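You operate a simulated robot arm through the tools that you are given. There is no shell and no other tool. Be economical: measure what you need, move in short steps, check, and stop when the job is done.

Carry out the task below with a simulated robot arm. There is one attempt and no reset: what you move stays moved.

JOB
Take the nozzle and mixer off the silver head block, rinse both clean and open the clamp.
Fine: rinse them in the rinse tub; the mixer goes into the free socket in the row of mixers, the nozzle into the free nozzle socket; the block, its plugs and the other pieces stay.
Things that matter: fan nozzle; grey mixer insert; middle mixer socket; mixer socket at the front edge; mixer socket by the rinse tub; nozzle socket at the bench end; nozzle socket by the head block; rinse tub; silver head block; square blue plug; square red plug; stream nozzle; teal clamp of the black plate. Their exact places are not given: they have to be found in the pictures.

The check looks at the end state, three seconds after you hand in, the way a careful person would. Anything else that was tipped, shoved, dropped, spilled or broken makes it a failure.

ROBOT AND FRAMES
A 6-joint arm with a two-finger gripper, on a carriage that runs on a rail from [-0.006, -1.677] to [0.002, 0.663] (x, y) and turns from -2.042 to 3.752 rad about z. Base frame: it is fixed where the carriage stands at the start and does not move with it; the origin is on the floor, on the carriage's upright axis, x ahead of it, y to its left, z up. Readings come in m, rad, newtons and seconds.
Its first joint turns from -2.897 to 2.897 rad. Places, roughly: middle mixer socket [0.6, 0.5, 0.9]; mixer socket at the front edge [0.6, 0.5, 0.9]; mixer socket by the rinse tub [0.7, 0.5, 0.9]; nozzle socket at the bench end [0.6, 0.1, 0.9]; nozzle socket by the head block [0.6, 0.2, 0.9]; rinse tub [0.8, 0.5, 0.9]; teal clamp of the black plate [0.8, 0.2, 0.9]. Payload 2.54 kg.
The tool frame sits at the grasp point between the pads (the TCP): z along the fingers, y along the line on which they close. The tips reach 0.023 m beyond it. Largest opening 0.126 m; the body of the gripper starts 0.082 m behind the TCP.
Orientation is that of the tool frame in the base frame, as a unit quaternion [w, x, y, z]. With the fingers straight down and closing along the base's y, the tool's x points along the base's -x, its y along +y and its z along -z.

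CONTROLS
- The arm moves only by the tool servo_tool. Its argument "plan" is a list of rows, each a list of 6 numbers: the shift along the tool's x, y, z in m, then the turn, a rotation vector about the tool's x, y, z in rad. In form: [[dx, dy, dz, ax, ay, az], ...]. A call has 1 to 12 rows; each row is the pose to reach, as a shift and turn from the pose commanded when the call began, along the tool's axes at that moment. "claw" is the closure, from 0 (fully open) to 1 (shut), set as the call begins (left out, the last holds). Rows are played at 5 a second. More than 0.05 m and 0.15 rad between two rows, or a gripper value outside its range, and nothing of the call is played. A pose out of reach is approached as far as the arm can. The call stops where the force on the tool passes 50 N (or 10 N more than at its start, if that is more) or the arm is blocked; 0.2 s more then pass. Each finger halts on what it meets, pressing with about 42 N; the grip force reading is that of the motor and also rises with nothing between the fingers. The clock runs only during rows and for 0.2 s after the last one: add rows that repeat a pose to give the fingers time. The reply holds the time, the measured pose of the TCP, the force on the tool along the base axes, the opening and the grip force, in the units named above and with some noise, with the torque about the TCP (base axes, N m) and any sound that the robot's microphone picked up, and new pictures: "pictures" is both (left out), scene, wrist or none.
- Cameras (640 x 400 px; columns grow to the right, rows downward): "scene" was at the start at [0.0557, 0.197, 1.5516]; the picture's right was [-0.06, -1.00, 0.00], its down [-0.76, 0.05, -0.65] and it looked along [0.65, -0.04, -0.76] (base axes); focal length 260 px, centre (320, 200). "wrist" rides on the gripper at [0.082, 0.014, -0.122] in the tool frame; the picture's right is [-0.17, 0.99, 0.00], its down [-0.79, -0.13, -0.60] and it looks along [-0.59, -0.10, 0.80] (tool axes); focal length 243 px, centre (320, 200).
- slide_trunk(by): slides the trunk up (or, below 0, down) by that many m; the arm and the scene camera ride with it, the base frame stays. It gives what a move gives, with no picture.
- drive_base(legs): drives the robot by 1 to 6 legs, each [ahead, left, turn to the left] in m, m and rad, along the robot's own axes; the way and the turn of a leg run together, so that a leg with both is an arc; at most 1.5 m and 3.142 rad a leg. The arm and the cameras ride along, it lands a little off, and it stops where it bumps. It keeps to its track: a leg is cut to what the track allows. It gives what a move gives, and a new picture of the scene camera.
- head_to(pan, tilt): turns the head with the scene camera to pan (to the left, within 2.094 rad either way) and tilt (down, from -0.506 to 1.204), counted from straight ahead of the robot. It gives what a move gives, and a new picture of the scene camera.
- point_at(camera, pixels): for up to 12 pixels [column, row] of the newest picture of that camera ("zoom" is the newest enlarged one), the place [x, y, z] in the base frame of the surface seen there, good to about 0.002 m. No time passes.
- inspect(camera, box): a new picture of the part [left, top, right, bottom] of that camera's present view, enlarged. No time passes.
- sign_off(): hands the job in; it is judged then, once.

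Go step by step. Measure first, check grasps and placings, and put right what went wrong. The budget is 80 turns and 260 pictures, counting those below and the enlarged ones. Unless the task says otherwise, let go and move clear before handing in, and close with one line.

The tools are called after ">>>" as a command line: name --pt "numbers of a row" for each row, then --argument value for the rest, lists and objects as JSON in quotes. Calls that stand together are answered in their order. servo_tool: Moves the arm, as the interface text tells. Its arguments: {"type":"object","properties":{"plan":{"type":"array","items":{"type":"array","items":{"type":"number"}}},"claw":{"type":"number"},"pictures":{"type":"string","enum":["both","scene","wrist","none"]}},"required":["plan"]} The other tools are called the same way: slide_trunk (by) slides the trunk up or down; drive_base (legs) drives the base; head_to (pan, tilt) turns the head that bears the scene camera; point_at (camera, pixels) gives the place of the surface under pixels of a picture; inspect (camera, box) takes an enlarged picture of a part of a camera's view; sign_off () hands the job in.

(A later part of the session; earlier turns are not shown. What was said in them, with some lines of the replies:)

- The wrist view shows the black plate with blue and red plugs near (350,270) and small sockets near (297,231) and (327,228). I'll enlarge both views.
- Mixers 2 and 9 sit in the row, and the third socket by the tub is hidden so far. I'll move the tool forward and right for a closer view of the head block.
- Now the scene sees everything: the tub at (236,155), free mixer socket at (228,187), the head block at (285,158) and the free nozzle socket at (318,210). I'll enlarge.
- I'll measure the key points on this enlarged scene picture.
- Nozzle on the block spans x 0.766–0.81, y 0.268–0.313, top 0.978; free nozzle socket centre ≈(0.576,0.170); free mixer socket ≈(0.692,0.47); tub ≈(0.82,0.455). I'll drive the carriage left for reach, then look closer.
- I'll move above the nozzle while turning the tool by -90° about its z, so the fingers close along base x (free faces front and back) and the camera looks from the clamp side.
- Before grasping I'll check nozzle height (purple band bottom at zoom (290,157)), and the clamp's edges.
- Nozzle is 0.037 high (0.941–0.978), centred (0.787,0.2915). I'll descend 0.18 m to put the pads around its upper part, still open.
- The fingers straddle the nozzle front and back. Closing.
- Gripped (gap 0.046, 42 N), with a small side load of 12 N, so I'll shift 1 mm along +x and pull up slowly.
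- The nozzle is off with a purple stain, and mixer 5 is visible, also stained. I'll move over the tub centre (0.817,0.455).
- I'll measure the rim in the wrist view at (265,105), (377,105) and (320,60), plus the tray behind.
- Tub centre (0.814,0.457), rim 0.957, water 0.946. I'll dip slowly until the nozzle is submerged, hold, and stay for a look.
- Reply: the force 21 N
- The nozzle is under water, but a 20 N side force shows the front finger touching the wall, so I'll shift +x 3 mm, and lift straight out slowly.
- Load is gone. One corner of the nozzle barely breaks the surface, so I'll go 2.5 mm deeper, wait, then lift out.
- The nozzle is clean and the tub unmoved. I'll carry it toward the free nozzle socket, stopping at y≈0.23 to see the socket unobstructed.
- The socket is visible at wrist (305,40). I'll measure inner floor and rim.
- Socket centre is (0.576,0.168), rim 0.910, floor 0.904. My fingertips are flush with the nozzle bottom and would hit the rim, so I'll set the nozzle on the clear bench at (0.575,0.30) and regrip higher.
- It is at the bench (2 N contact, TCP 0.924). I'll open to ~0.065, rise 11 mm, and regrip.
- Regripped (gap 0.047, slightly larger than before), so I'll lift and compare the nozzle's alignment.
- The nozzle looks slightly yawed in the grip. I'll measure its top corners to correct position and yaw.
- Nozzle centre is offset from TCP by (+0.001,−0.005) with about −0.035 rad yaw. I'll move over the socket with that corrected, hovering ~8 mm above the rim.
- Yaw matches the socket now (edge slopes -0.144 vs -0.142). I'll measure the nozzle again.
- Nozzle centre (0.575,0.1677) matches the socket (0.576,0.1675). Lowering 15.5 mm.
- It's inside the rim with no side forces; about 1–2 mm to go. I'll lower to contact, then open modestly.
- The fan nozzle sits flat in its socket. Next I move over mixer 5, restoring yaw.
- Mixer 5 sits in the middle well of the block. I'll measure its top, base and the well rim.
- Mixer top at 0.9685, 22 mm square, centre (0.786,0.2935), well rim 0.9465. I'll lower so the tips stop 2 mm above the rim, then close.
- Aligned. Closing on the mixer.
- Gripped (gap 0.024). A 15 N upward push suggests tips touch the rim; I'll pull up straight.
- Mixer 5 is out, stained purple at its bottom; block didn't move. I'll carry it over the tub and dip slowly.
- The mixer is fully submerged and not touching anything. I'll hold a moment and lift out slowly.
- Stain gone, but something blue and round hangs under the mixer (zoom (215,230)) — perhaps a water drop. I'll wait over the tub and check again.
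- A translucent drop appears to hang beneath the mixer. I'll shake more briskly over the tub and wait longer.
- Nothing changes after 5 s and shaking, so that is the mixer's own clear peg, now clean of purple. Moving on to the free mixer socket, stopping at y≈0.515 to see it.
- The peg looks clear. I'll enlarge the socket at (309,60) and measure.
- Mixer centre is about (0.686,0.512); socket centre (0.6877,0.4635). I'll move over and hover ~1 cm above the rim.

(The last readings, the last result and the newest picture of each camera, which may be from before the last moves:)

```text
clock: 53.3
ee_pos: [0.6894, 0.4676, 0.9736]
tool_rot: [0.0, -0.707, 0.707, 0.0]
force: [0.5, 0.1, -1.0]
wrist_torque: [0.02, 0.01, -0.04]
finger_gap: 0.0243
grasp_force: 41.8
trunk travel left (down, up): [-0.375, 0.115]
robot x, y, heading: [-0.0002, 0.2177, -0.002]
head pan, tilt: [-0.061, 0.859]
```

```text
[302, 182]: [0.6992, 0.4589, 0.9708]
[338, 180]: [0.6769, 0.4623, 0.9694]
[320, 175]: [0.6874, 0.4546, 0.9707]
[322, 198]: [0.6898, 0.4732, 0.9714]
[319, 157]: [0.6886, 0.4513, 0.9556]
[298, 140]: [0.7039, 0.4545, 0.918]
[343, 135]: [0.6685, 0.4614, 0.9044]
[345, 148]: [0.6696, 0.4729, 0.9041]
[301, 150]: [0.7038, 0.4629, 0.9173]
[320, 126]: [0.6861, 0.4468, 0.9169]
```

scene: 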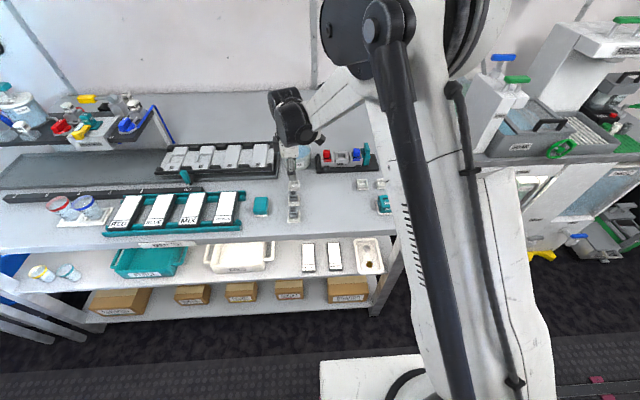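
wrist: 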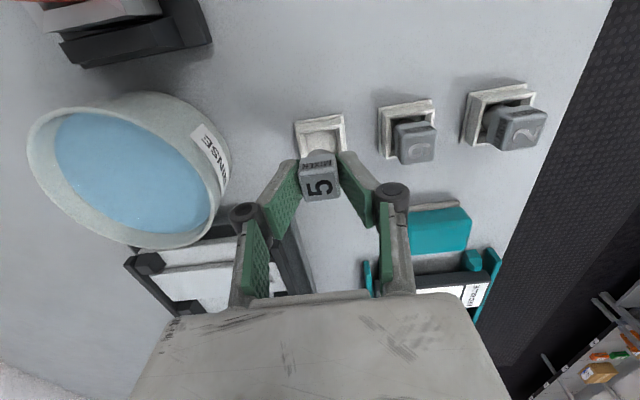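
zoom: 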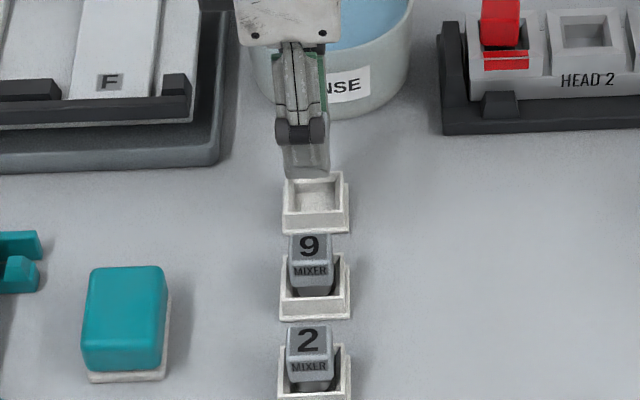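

Mixer (0.688,0.463) is centred on the socket. Lowering gently toward contact.

>>> servo_tool --pt "0 0 0.008 0 0 0" --pt "0 0 0.015 0 0 0" --pt "0 0 0.02 0 0 0" --pt "0 0 0.024 0 0 0" --pt "0 0 0.027 0 0 0" --pt "0 0 0.027 0 0 0"

>>> inspect --camera "wrist" --box '[270, 100, 370, 220]'

>>> inspect --camera "scene" --box '[260, 150, 330, 220]'

```text
clock: 54.7
ee_pos: [0.6899, 0.4657, 0.9451]
tool_rot: [0.0, 0.707, -0.707, 0.0]
force: [0.6, -0.2, -0.4]
wrist_torque: [0.02, -0.02, 0.03]
finger_gap: 0.0241
grasp_force: 41.5
trunk travel left (down, up): [-0.375, 0.115]
robot x, y, heading: [-0.0015, 0.2203, 0.003]
head pan, tilt: [-0.061, 0.859]
```

scene: 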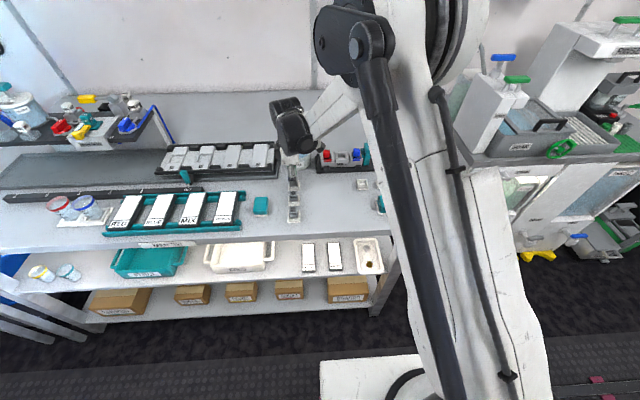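
wrist: 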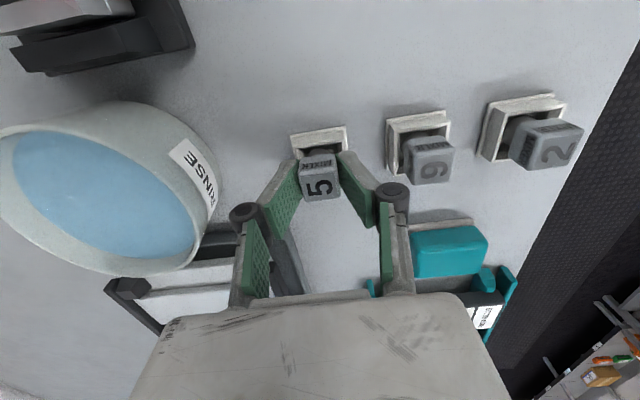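

```text
3.33 times, centred on (320, 160) of wrist
```

zoom: 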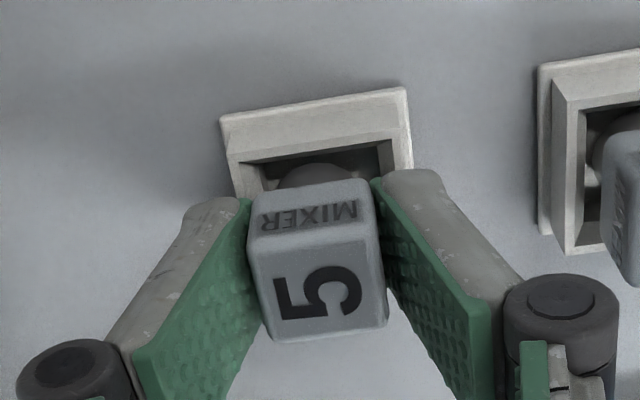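

```text
5.71 times, centred on (295, 185) of scene
```

zoom: 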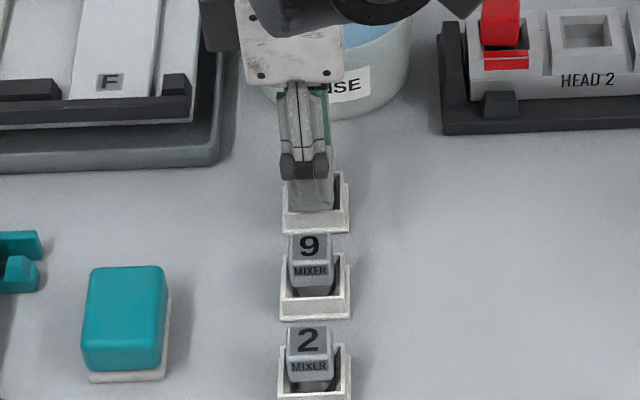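

Peg is inside the socket, no contact yet; about 2 mm to go. Lowering in small steps.

>>> servo_tool --pt "0 0 0.001 0 0 0" --pt "0 0 0.002 0 0 0" --pt "0 0 0.0025 0 0 0" --pt "0 0 0.0025 0 0 0" --pictures "none"

>>> point_at --camera "wrist" --pixels '[[320, 186], [428, 162], [550, 140]]'

```text
clock: 55.7
ee_pos: [0.689, 0.4667, 0.9438]
tool_rot: [0.0, -0.706, 0.708, 0.0]
force: [0.1, -0.4, -0.9]
wrist_torque: [0.06, -0.01, 0.0]
finger_gap: 0.0242
grasp_force: 41.7
trunk travel left (down, up): [-0.375, 0.115]
robot x, y, heading: [0.0015, 0.2195, -0.002]
head pan, tilt: [-0.061, 0.859]
```

```text
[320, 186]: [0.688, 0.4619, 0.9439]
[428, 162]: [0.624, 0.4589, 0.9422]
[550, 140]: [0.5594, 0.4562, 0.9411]
```

Its top is now level with mixers 9 and 2 (~0.941). One more mm and release partially.

>>> servo_tool --pt "0 0 0.001 0 0 0" --pt "0 0 0.001 0 0 0" --pictures "none"

>>> servo_tool --pt "0 0 0 0 0 0" --pt "0 0 0 0 0 0" --pt "0 0 0 0 0 0" --claw 0.62 --pictures "none"

>>> inspect --camera "wrist" --box '[250, 100, 450, 240]'

```text
clock: 56.3
ee_pos: [0.6883, 0.4659, 0.9433]
tool_rot: [0.0, 0.707, -0.707, 0.0]
force: [3.4, 1.8, 12.5]
wrist_torque: [0.07, -0.1, 0.01]
finger_gap: 0.0239
grasp_force: 42.3
trunk travel left (down, up): [-0.375, 0.115]
robot x, y, heading: [0.0003, 0.2196, 0.001]
head pan, tilt: [-0.061, 0.859]
```

```text
clock: 57.1
ee_pos: [0.6878, 0.4665, 0.942]
tool_rot: [0.0, -0.706, 0.708, 0.001]
force: [0.0, -0.7, 0.6]
wrist_torque: [0.02, 0.03, -0.03]
finger_gap: 0.0479
grasp_force: 0.1
trunk travel left (down, up): [-0.375, 0.115]
robot x, y, heading: [-0.0012, 0.2201, -0.003]
head pan, tilt: [-0.061, 0.859]
```

```text
2.86 times, centred on (350, 170) of wrist
```

zoom: 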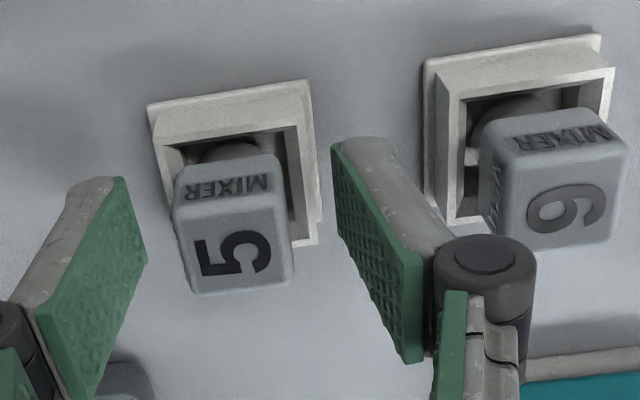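

Mixer 5 stands upright in its socket. I'll rise and move over toward the clamp for a close look.

>>> servo_tool --pt "0 0 -0.02 0 0 0" --pt "0 0 -0.05 0 0 0" --pt "0 0 -0.09 0 0 0" --pt "0 0 -0.125 0 0 0" --pt "0.03 -0.02 -0.125 0 0 0" --pt "0.065 -0.045 -0.125 0 0 0" --pt "0.1 -0.07 -0.125 0 0 0" --pt "0.14 -0.095 -0.125 0 0 0" --pt "0.18 -0.1 -0.125 0 0 0" --pt "0.21 -0.1 -0.11 0 0 0" --pt "0.21 -0.1 -0.11 0 0 0"

>>> inspect --camera "wrist" --box '[220, 0, 400, 140]'

>>> inspect --camera "scene" --box '[270, 120, 390, 220]'

```text
clock: 59.5
ee_pos: [0.7872, 0.2565, 1.0528]
tool_rot: [0.001, -0.707, 0.707, 0.0]
force: [0.9, -1.0, 0.1]
wrist_torque: [0.02, 0.02, 0.01]
finger_gap: 0.048
grasp_force: 0.1
trunk travel left (down, up): [-0.375, 0.115]
robot x, y, heading: [-0.0019, 0.2215, -0.001]
head pan, tilt: [-0.061, 0.859]
```

scene: 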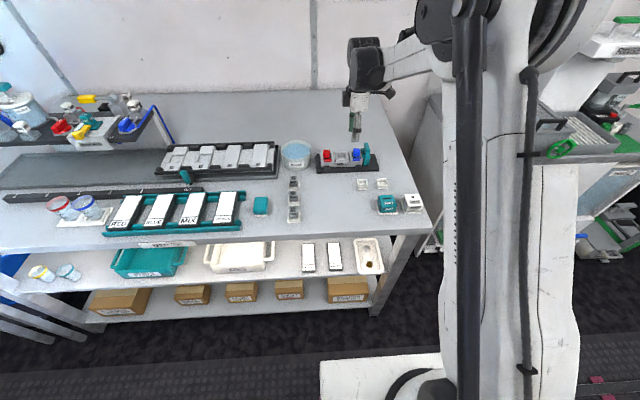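
wrist: 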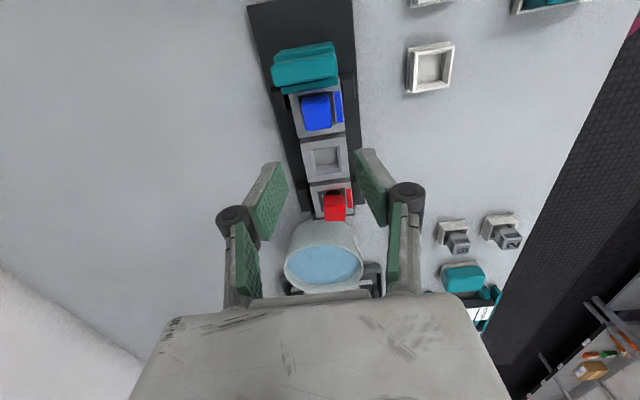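

```text
2.86 times, centred on (310, 70) of wrist
```

zoom: 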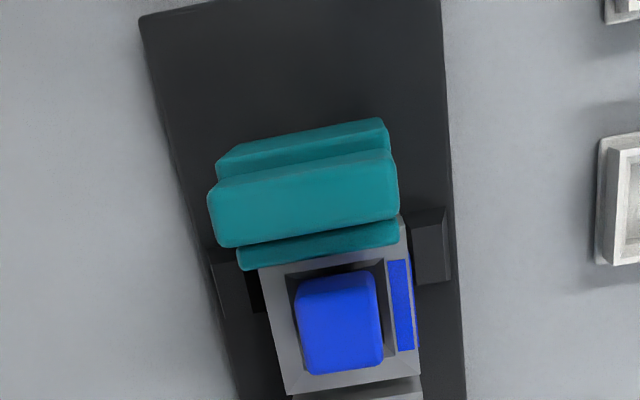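

```text
4.00 times, centred on (330, 170) of scene
```

zoom: 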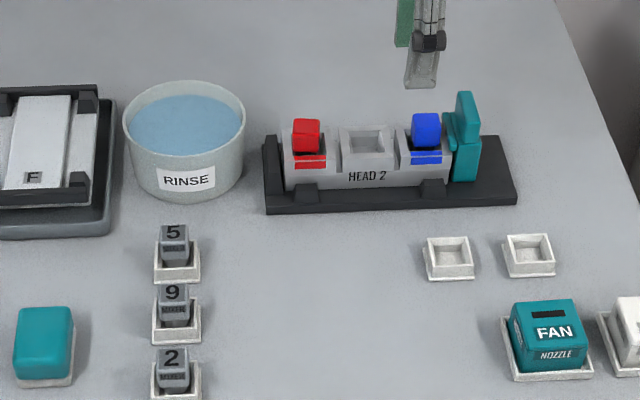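

All parts are placed well. The clamp is a teal jaw with an upright fin and free plate beyond it (toward −y), so it should move away from the block. I'll measure the fin.

>>> point_at --camera "wrist" --pixels '[[274, 69], [333, 56], [336, 73], [278, 84], [305, 60], [306, 72], [308, 79], [305, 47], [310, 86], [317, 100], [305, 20], [253, 10]]'

>>> point_at --camera "zoom" --pixels '[[462, 95], [475, 95], [478, 130], [452, 120], [455, 170], [478, 160], [480, 138], [512, 185], [500, 150], [465, 142]]'

```text
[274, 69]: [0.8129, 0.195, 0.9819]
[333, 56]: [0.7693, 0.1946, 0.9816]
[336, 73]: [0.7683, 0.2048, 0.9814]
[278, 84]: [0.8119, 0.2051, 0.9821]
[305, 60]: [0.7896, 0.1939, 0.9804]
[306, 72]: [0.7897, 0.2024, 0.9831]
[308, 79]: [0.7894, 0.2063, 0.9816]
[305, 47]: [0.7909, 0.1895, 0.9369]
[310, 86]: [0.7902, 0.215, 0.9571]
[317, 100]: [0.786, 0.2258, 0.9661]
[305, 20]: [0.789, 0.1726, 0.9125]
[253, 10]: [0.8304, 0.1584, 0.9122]
```

```text
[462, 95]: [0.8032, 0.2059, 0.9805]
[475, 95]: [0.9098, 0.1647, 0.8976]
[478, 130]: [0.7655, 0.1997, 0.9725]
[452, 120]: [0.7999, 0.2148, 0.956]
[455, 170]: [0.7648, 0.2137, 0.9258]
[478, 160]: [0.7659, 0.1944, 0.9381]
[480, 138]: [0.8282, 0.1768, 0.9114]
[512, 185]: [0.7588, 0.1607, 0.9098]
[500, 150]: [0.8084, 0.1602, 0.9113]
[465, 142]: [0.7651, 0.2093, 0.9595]
```

Fin spans y 0.193–0.2065, top 0.982; blue plug's edge is at y 0.226, top 0.969. I'll rotate back 90° so the fingers straddle the fin along y, with tips above the plug's top.

>>> servo_tool --pt "0.005 0 -0.01 0 0 0.143" --pt "0.01 0 -0.01 0 0 0.286" --pt "0.016 0 -0.01 0 0 0.428" --pt "0.022 -0.001 -0.01 0 0 0.571" --pt "0.028 -0.001 -0.01 0 0 0.714" --pt "0.034 -0.001 -0.01 0 0 0.857" --pt "0.04 -0.002 -0.01 0 0 1.0" --pt "0.046 -0.002 -0.01 0 0 1.142" --pt "0.052 -0.003 -0.01 0 0 1.285" --pt "0.056 -0.003 -0.01 0 0 1.428" --pt "0.0585 -0.003 -0.01 0 0 1.571" --pt "0.0585 -0.003 -0.01 0 0 1.571" --claw 0.7

>>> inspect --camera "wrist" --box '[220, 60, 420, 220]'

```text
clock: 62.1
ee_pos: [0.7914, 0.1976, 1.0626]
tool_rot: [0.0, 0.002, 1.0, 0.0]
force: [0.5, -0.5, -0.7]
wrist_torque: [-0.02, -0.02, 0.0]
finger_gap: 0.0377
grasp_force: 0.1
trunk travel left (down, up): [-0.375, 0.115]
robot x, y, heading: [-0.0013, 0.2197, -0.001]
head pan, tilt: [-0.061, 0.859]
```

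scene: 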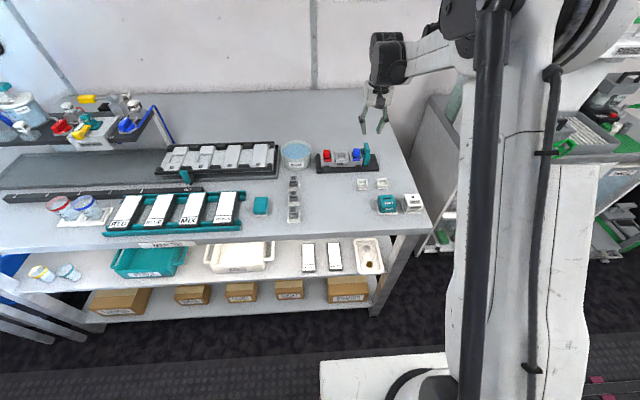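
wrist: 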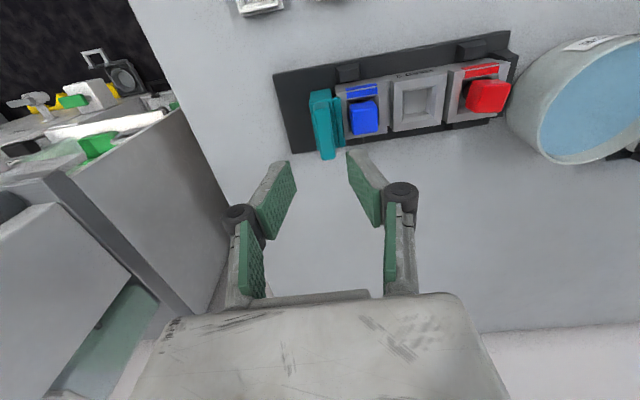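

```text
2.50 times, centred on (320, 140) of wrist
```

zoom: 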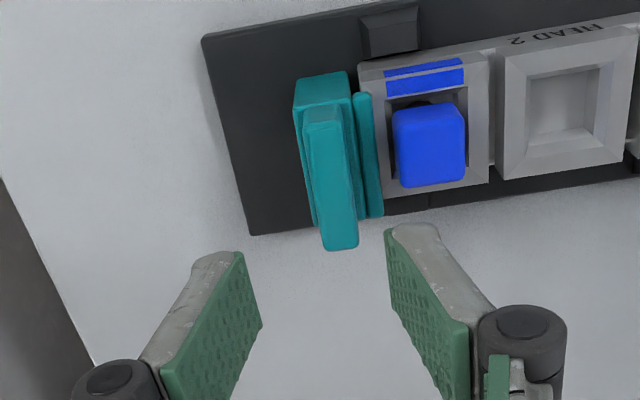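

I'll descend straddling the fin, offset slightly to −y.

>>> servo_tool --pt "0 -0.004 0.02 0 0 0" --pt "0 -0.004 0.045 0 0 0" --pt "0 -0.004 0.06 0 0 0" --pt "0 -0.004 0.0685 0 0 0" --pt "0 -0.004 0.0685 0 0 0"

>>> inspect --camera "wrist" --box '[220, 80, 420, 240]'

>>> inspect --camera "scene" --box '[310, 110, 400, 180]'

```text
clock: 63.3
ee_pos: [0.7901, 0.193, 0.994]
tool_rot: [-0.001, 0.0, 1.0, 0.0]
force: [0.9, -0.5, 0.3]
wrist_torque: [-0.01, -0.03, -0.02]
finger_gap: 0.0377
grasp_force: 0.2
trunk travel left (down, up): [-0.375, 0.115]
robot x, y, heading: [-0.002, 0.2204, -0.007]
head pan, tilt: [-0.061, 0.859]
```

scene: 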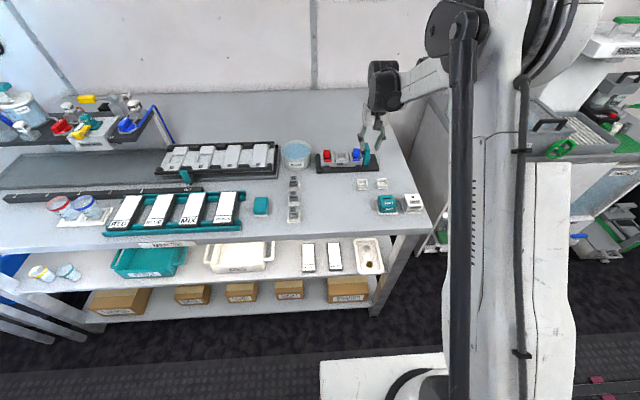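
wrist: 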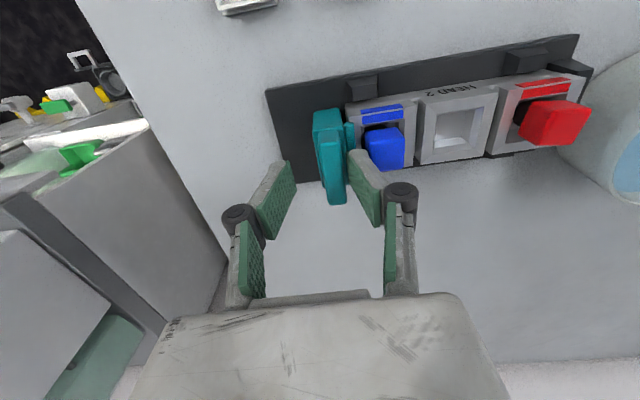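

```text
2.50 times, centred on (320, 160) of wrist
```

zoom: 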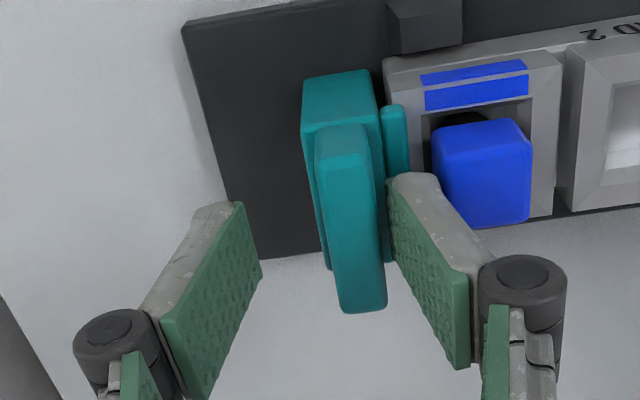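

```text
5.71 times, centred on (355, 145) of scene
```

zoom: 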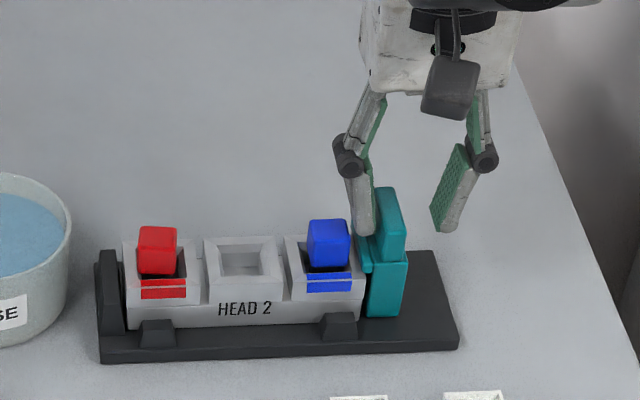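

The +y finger is between fin and plug with clearance. I'll push toward −y by 14 mm and read the force.

>>> servo_tool --pt "0 -0.004 0 0 0 0" --pt "0 -0.007 0 0 0 0" --pt "0 -0.01 0 0 0 0" --pt "0 -0.014 0 0 0 0" --pt "0 -0.014 0 0 0 0"

>>> inspect --camera "wrist" --box '[220, 80, 420, 240]'

>>> inspect --camera "scene" --box '[310, 110, 400, 180]'

```text
clock: 64.5
ee_pos: [0.7905, 0.1806, 0.9946]
tool_rot: [0.0, 0.001, 1.0, 0.0]
force: [0.0, 0.2, 0.0]
wrist_torque: [0.03, -0.04, 0.01]
finger_gap: 0.0382
grasp_force: 0.5
trunk travel left (down, up): [-0.375, 0.115]
robot x, y, heading: [-0.0035, 0.2183, -0.004]
head pan, tilt: [-0.061, 0.859]
```

scene: 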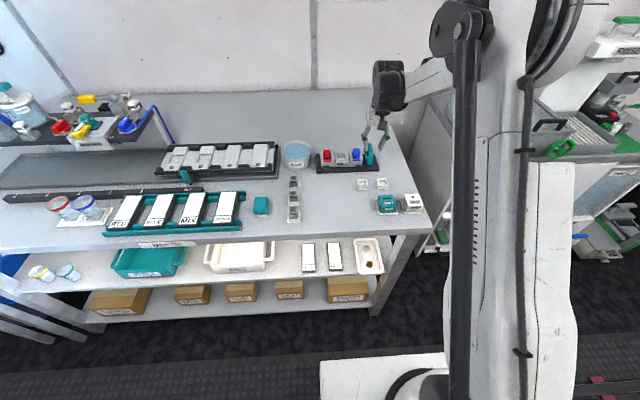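
wrist: 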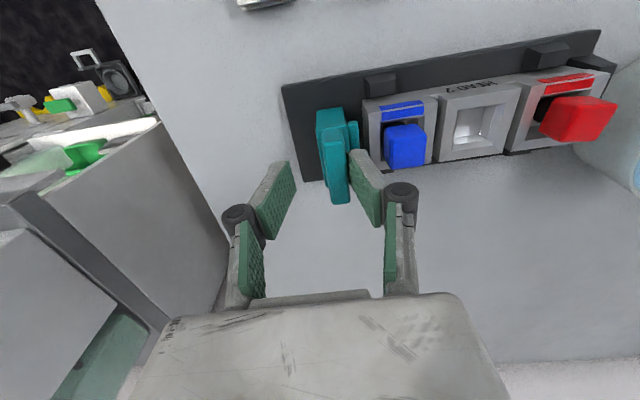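

```text
2.50 times, centred on (320, 160) of wrist
```

zoom: 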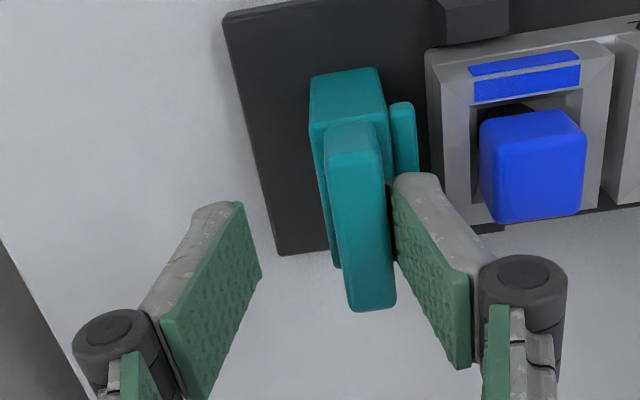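

```text
5.71 times, centred on (355, 145) of scene
```

zoom: 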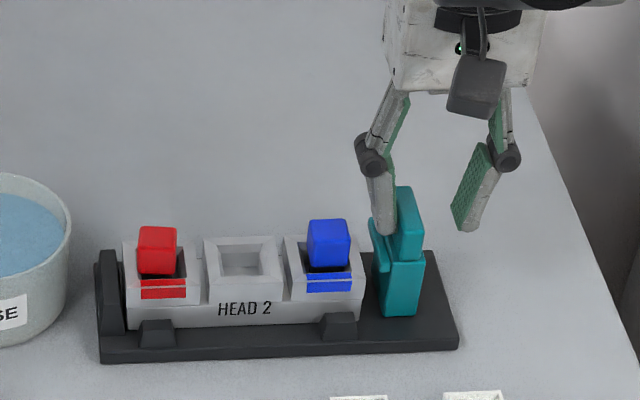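

The jaw slides freely and a gap opened beside the block, which stayed put. I'll keep pushing toward its end stop.

>>> servo_tool --pt "0 -0.004 0 0 0 0" --pt "0 -0.008 0 0 0 0" --pt "0 -0.012 0 0 0 0" --pt "0 -0.016 0 0 0 0" --pt "0 -0.016 0 0 0 0"

>>> inspect --camera "scene" --box '[310, 110, 400, 180]'

```text
clock: 65.7
ee_pos: [0.7906, 0.1665, 0.9942]
tool_rot: [-0.001, -0.001, 1.0, -0.001]
force: [2.2, 19.8, 6.3]
wrist_torque: [0.55, -0.01, -0.14]
finger_gap: 0.0517
grasp_force: 10.4
trunk travel left (down, up): [-0.375, 0.115]
robot x, y, heading: [-0.0, 0.2207, -0.003]
head pan, tilt: [-0.061, 0.859]
```

scene: 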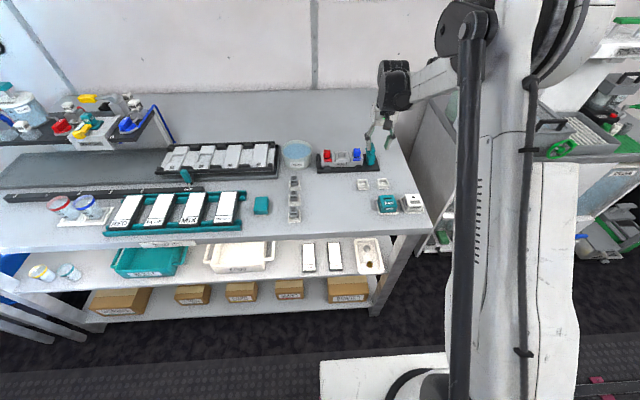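
wrist: 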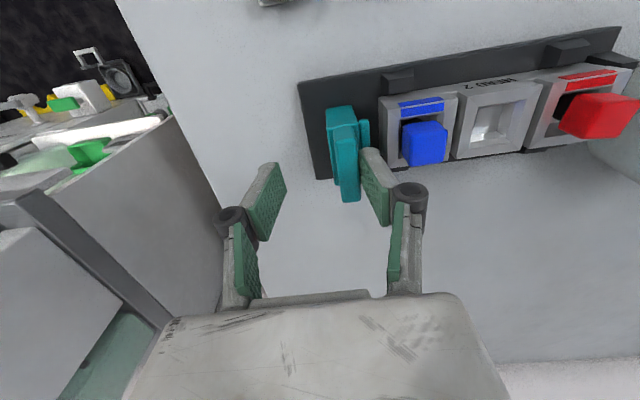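

```text
5.71 times, centred on (355, 145) of scene
```

zoom: 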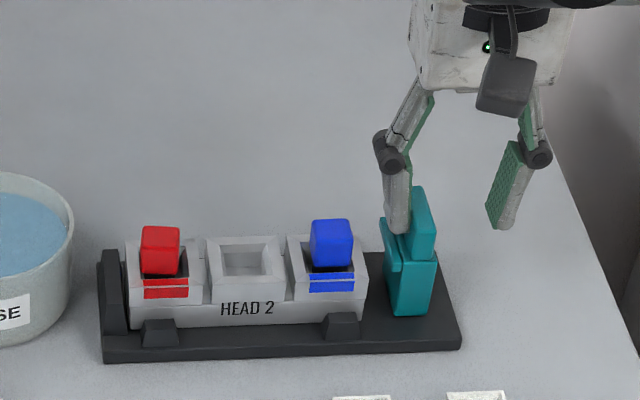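

The jaw hit its end stop (20 N); the plate may have crept a mm or two. I back off slightly and rise clear.

>>> servo_tool --pt "0 0.003 0 0 0 0" --pt "0 0.007 0 0 0 0" --pt "0 0.007 -0.01 0 0 0" --pt "0 0.007 -0.04 0 0 0" --pt "0 0.007 -0.08 0 0 0" --pt "0.04 0.007 -0.11 0 0 0" --pt "0.085 0.007 -0.13 0 0 0" --pt "0.13 0.007 -0.13 0 0 0" --pt "0.13 0.007 -0.13 0 0 0"

>>> inspect --camera "scene" --box '[270, 130, 390, 220]'

>>> inspect --camera "scene" --box '[310, 110, 400, 180]'

```text
clock: 67.7
ee_pos: [0.6596, 0.1711, 1.1245]
tool_rot: [0.0, 0.001, 1.0, 0.0]
force: [-0.6, -1.2, -0.9]
wrist_torque: [0.0, -0.05, 0.01]
finger_gap: 0.0376
grasp_force: 0.1
trunk travel left (down, up): [-0.375, 0.115]
robot x, y, heading: [-0.0015, 0.2207, 0.002]
head pan, tilt: [-0.061, 0.859]
```

scene: 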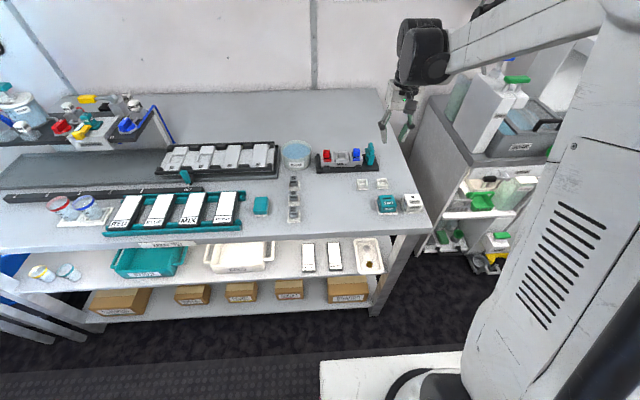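
wrist: 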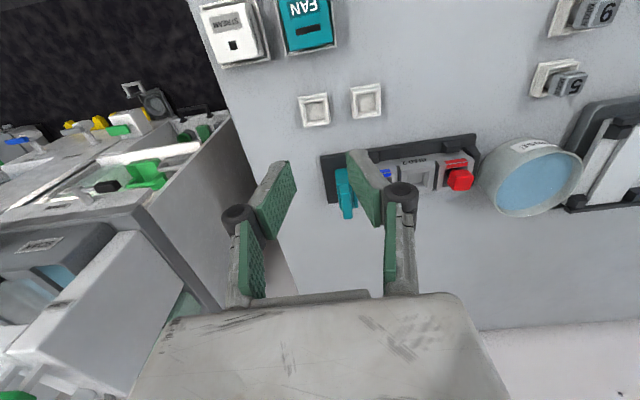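

```text
4.44 times, centred on (330, 175) of scene
```

zoom: 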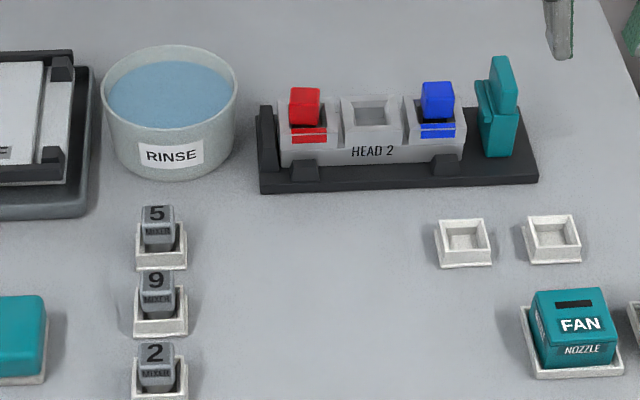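

```text
5.71 times, centred on (355, 145) of scene
```

zoom: 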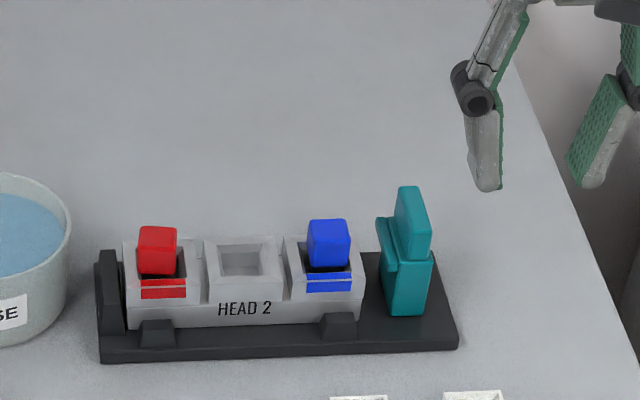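

Plate and block are at their original pixels; the fan nozzle, mixer 5, tub and plugs look right. I'll measure how far the jaw opened.

>>> point_at --camera "zoom" --pixels '[[413, 192], [425, 235], [410, 300], [428, 290], [455, 345], [363, 290], [383, 260], [240, 320]]'

>>> inspect --camera "wrist" --box '[300, 120, 420, 230]'

```text
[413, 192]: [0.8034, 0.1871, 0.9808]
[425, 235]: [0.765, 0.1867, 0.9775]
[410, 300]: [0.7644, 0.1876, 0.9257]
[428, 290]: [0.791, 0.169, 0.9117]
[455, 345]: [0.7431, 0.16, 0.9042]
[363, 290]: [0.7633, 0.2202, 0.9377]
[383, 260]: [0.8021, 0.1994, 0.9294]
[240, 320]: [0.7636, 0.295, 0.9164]
```

```text
3.64 times, centred on (360, 175) of wrist
```

zoom: 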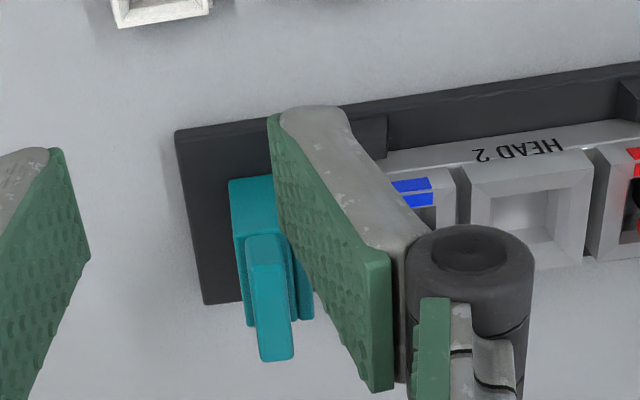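

The jaw now stands ~18 mm away from the block, against its end stop. All parts are placed and the gripper is clear at z 1.12, so I'm handing in.

>>> sign_off

```text
The job is handed in.
```

The fan nozzle and mixer 5 are rinsed with no purple left on the sides I could see. The nozzle is in the socket by the head block, the mixer is in the socket by the rinse tub, and the clamp is slid open about 18 mm to its stop. The block and its plugs ended up where they started.
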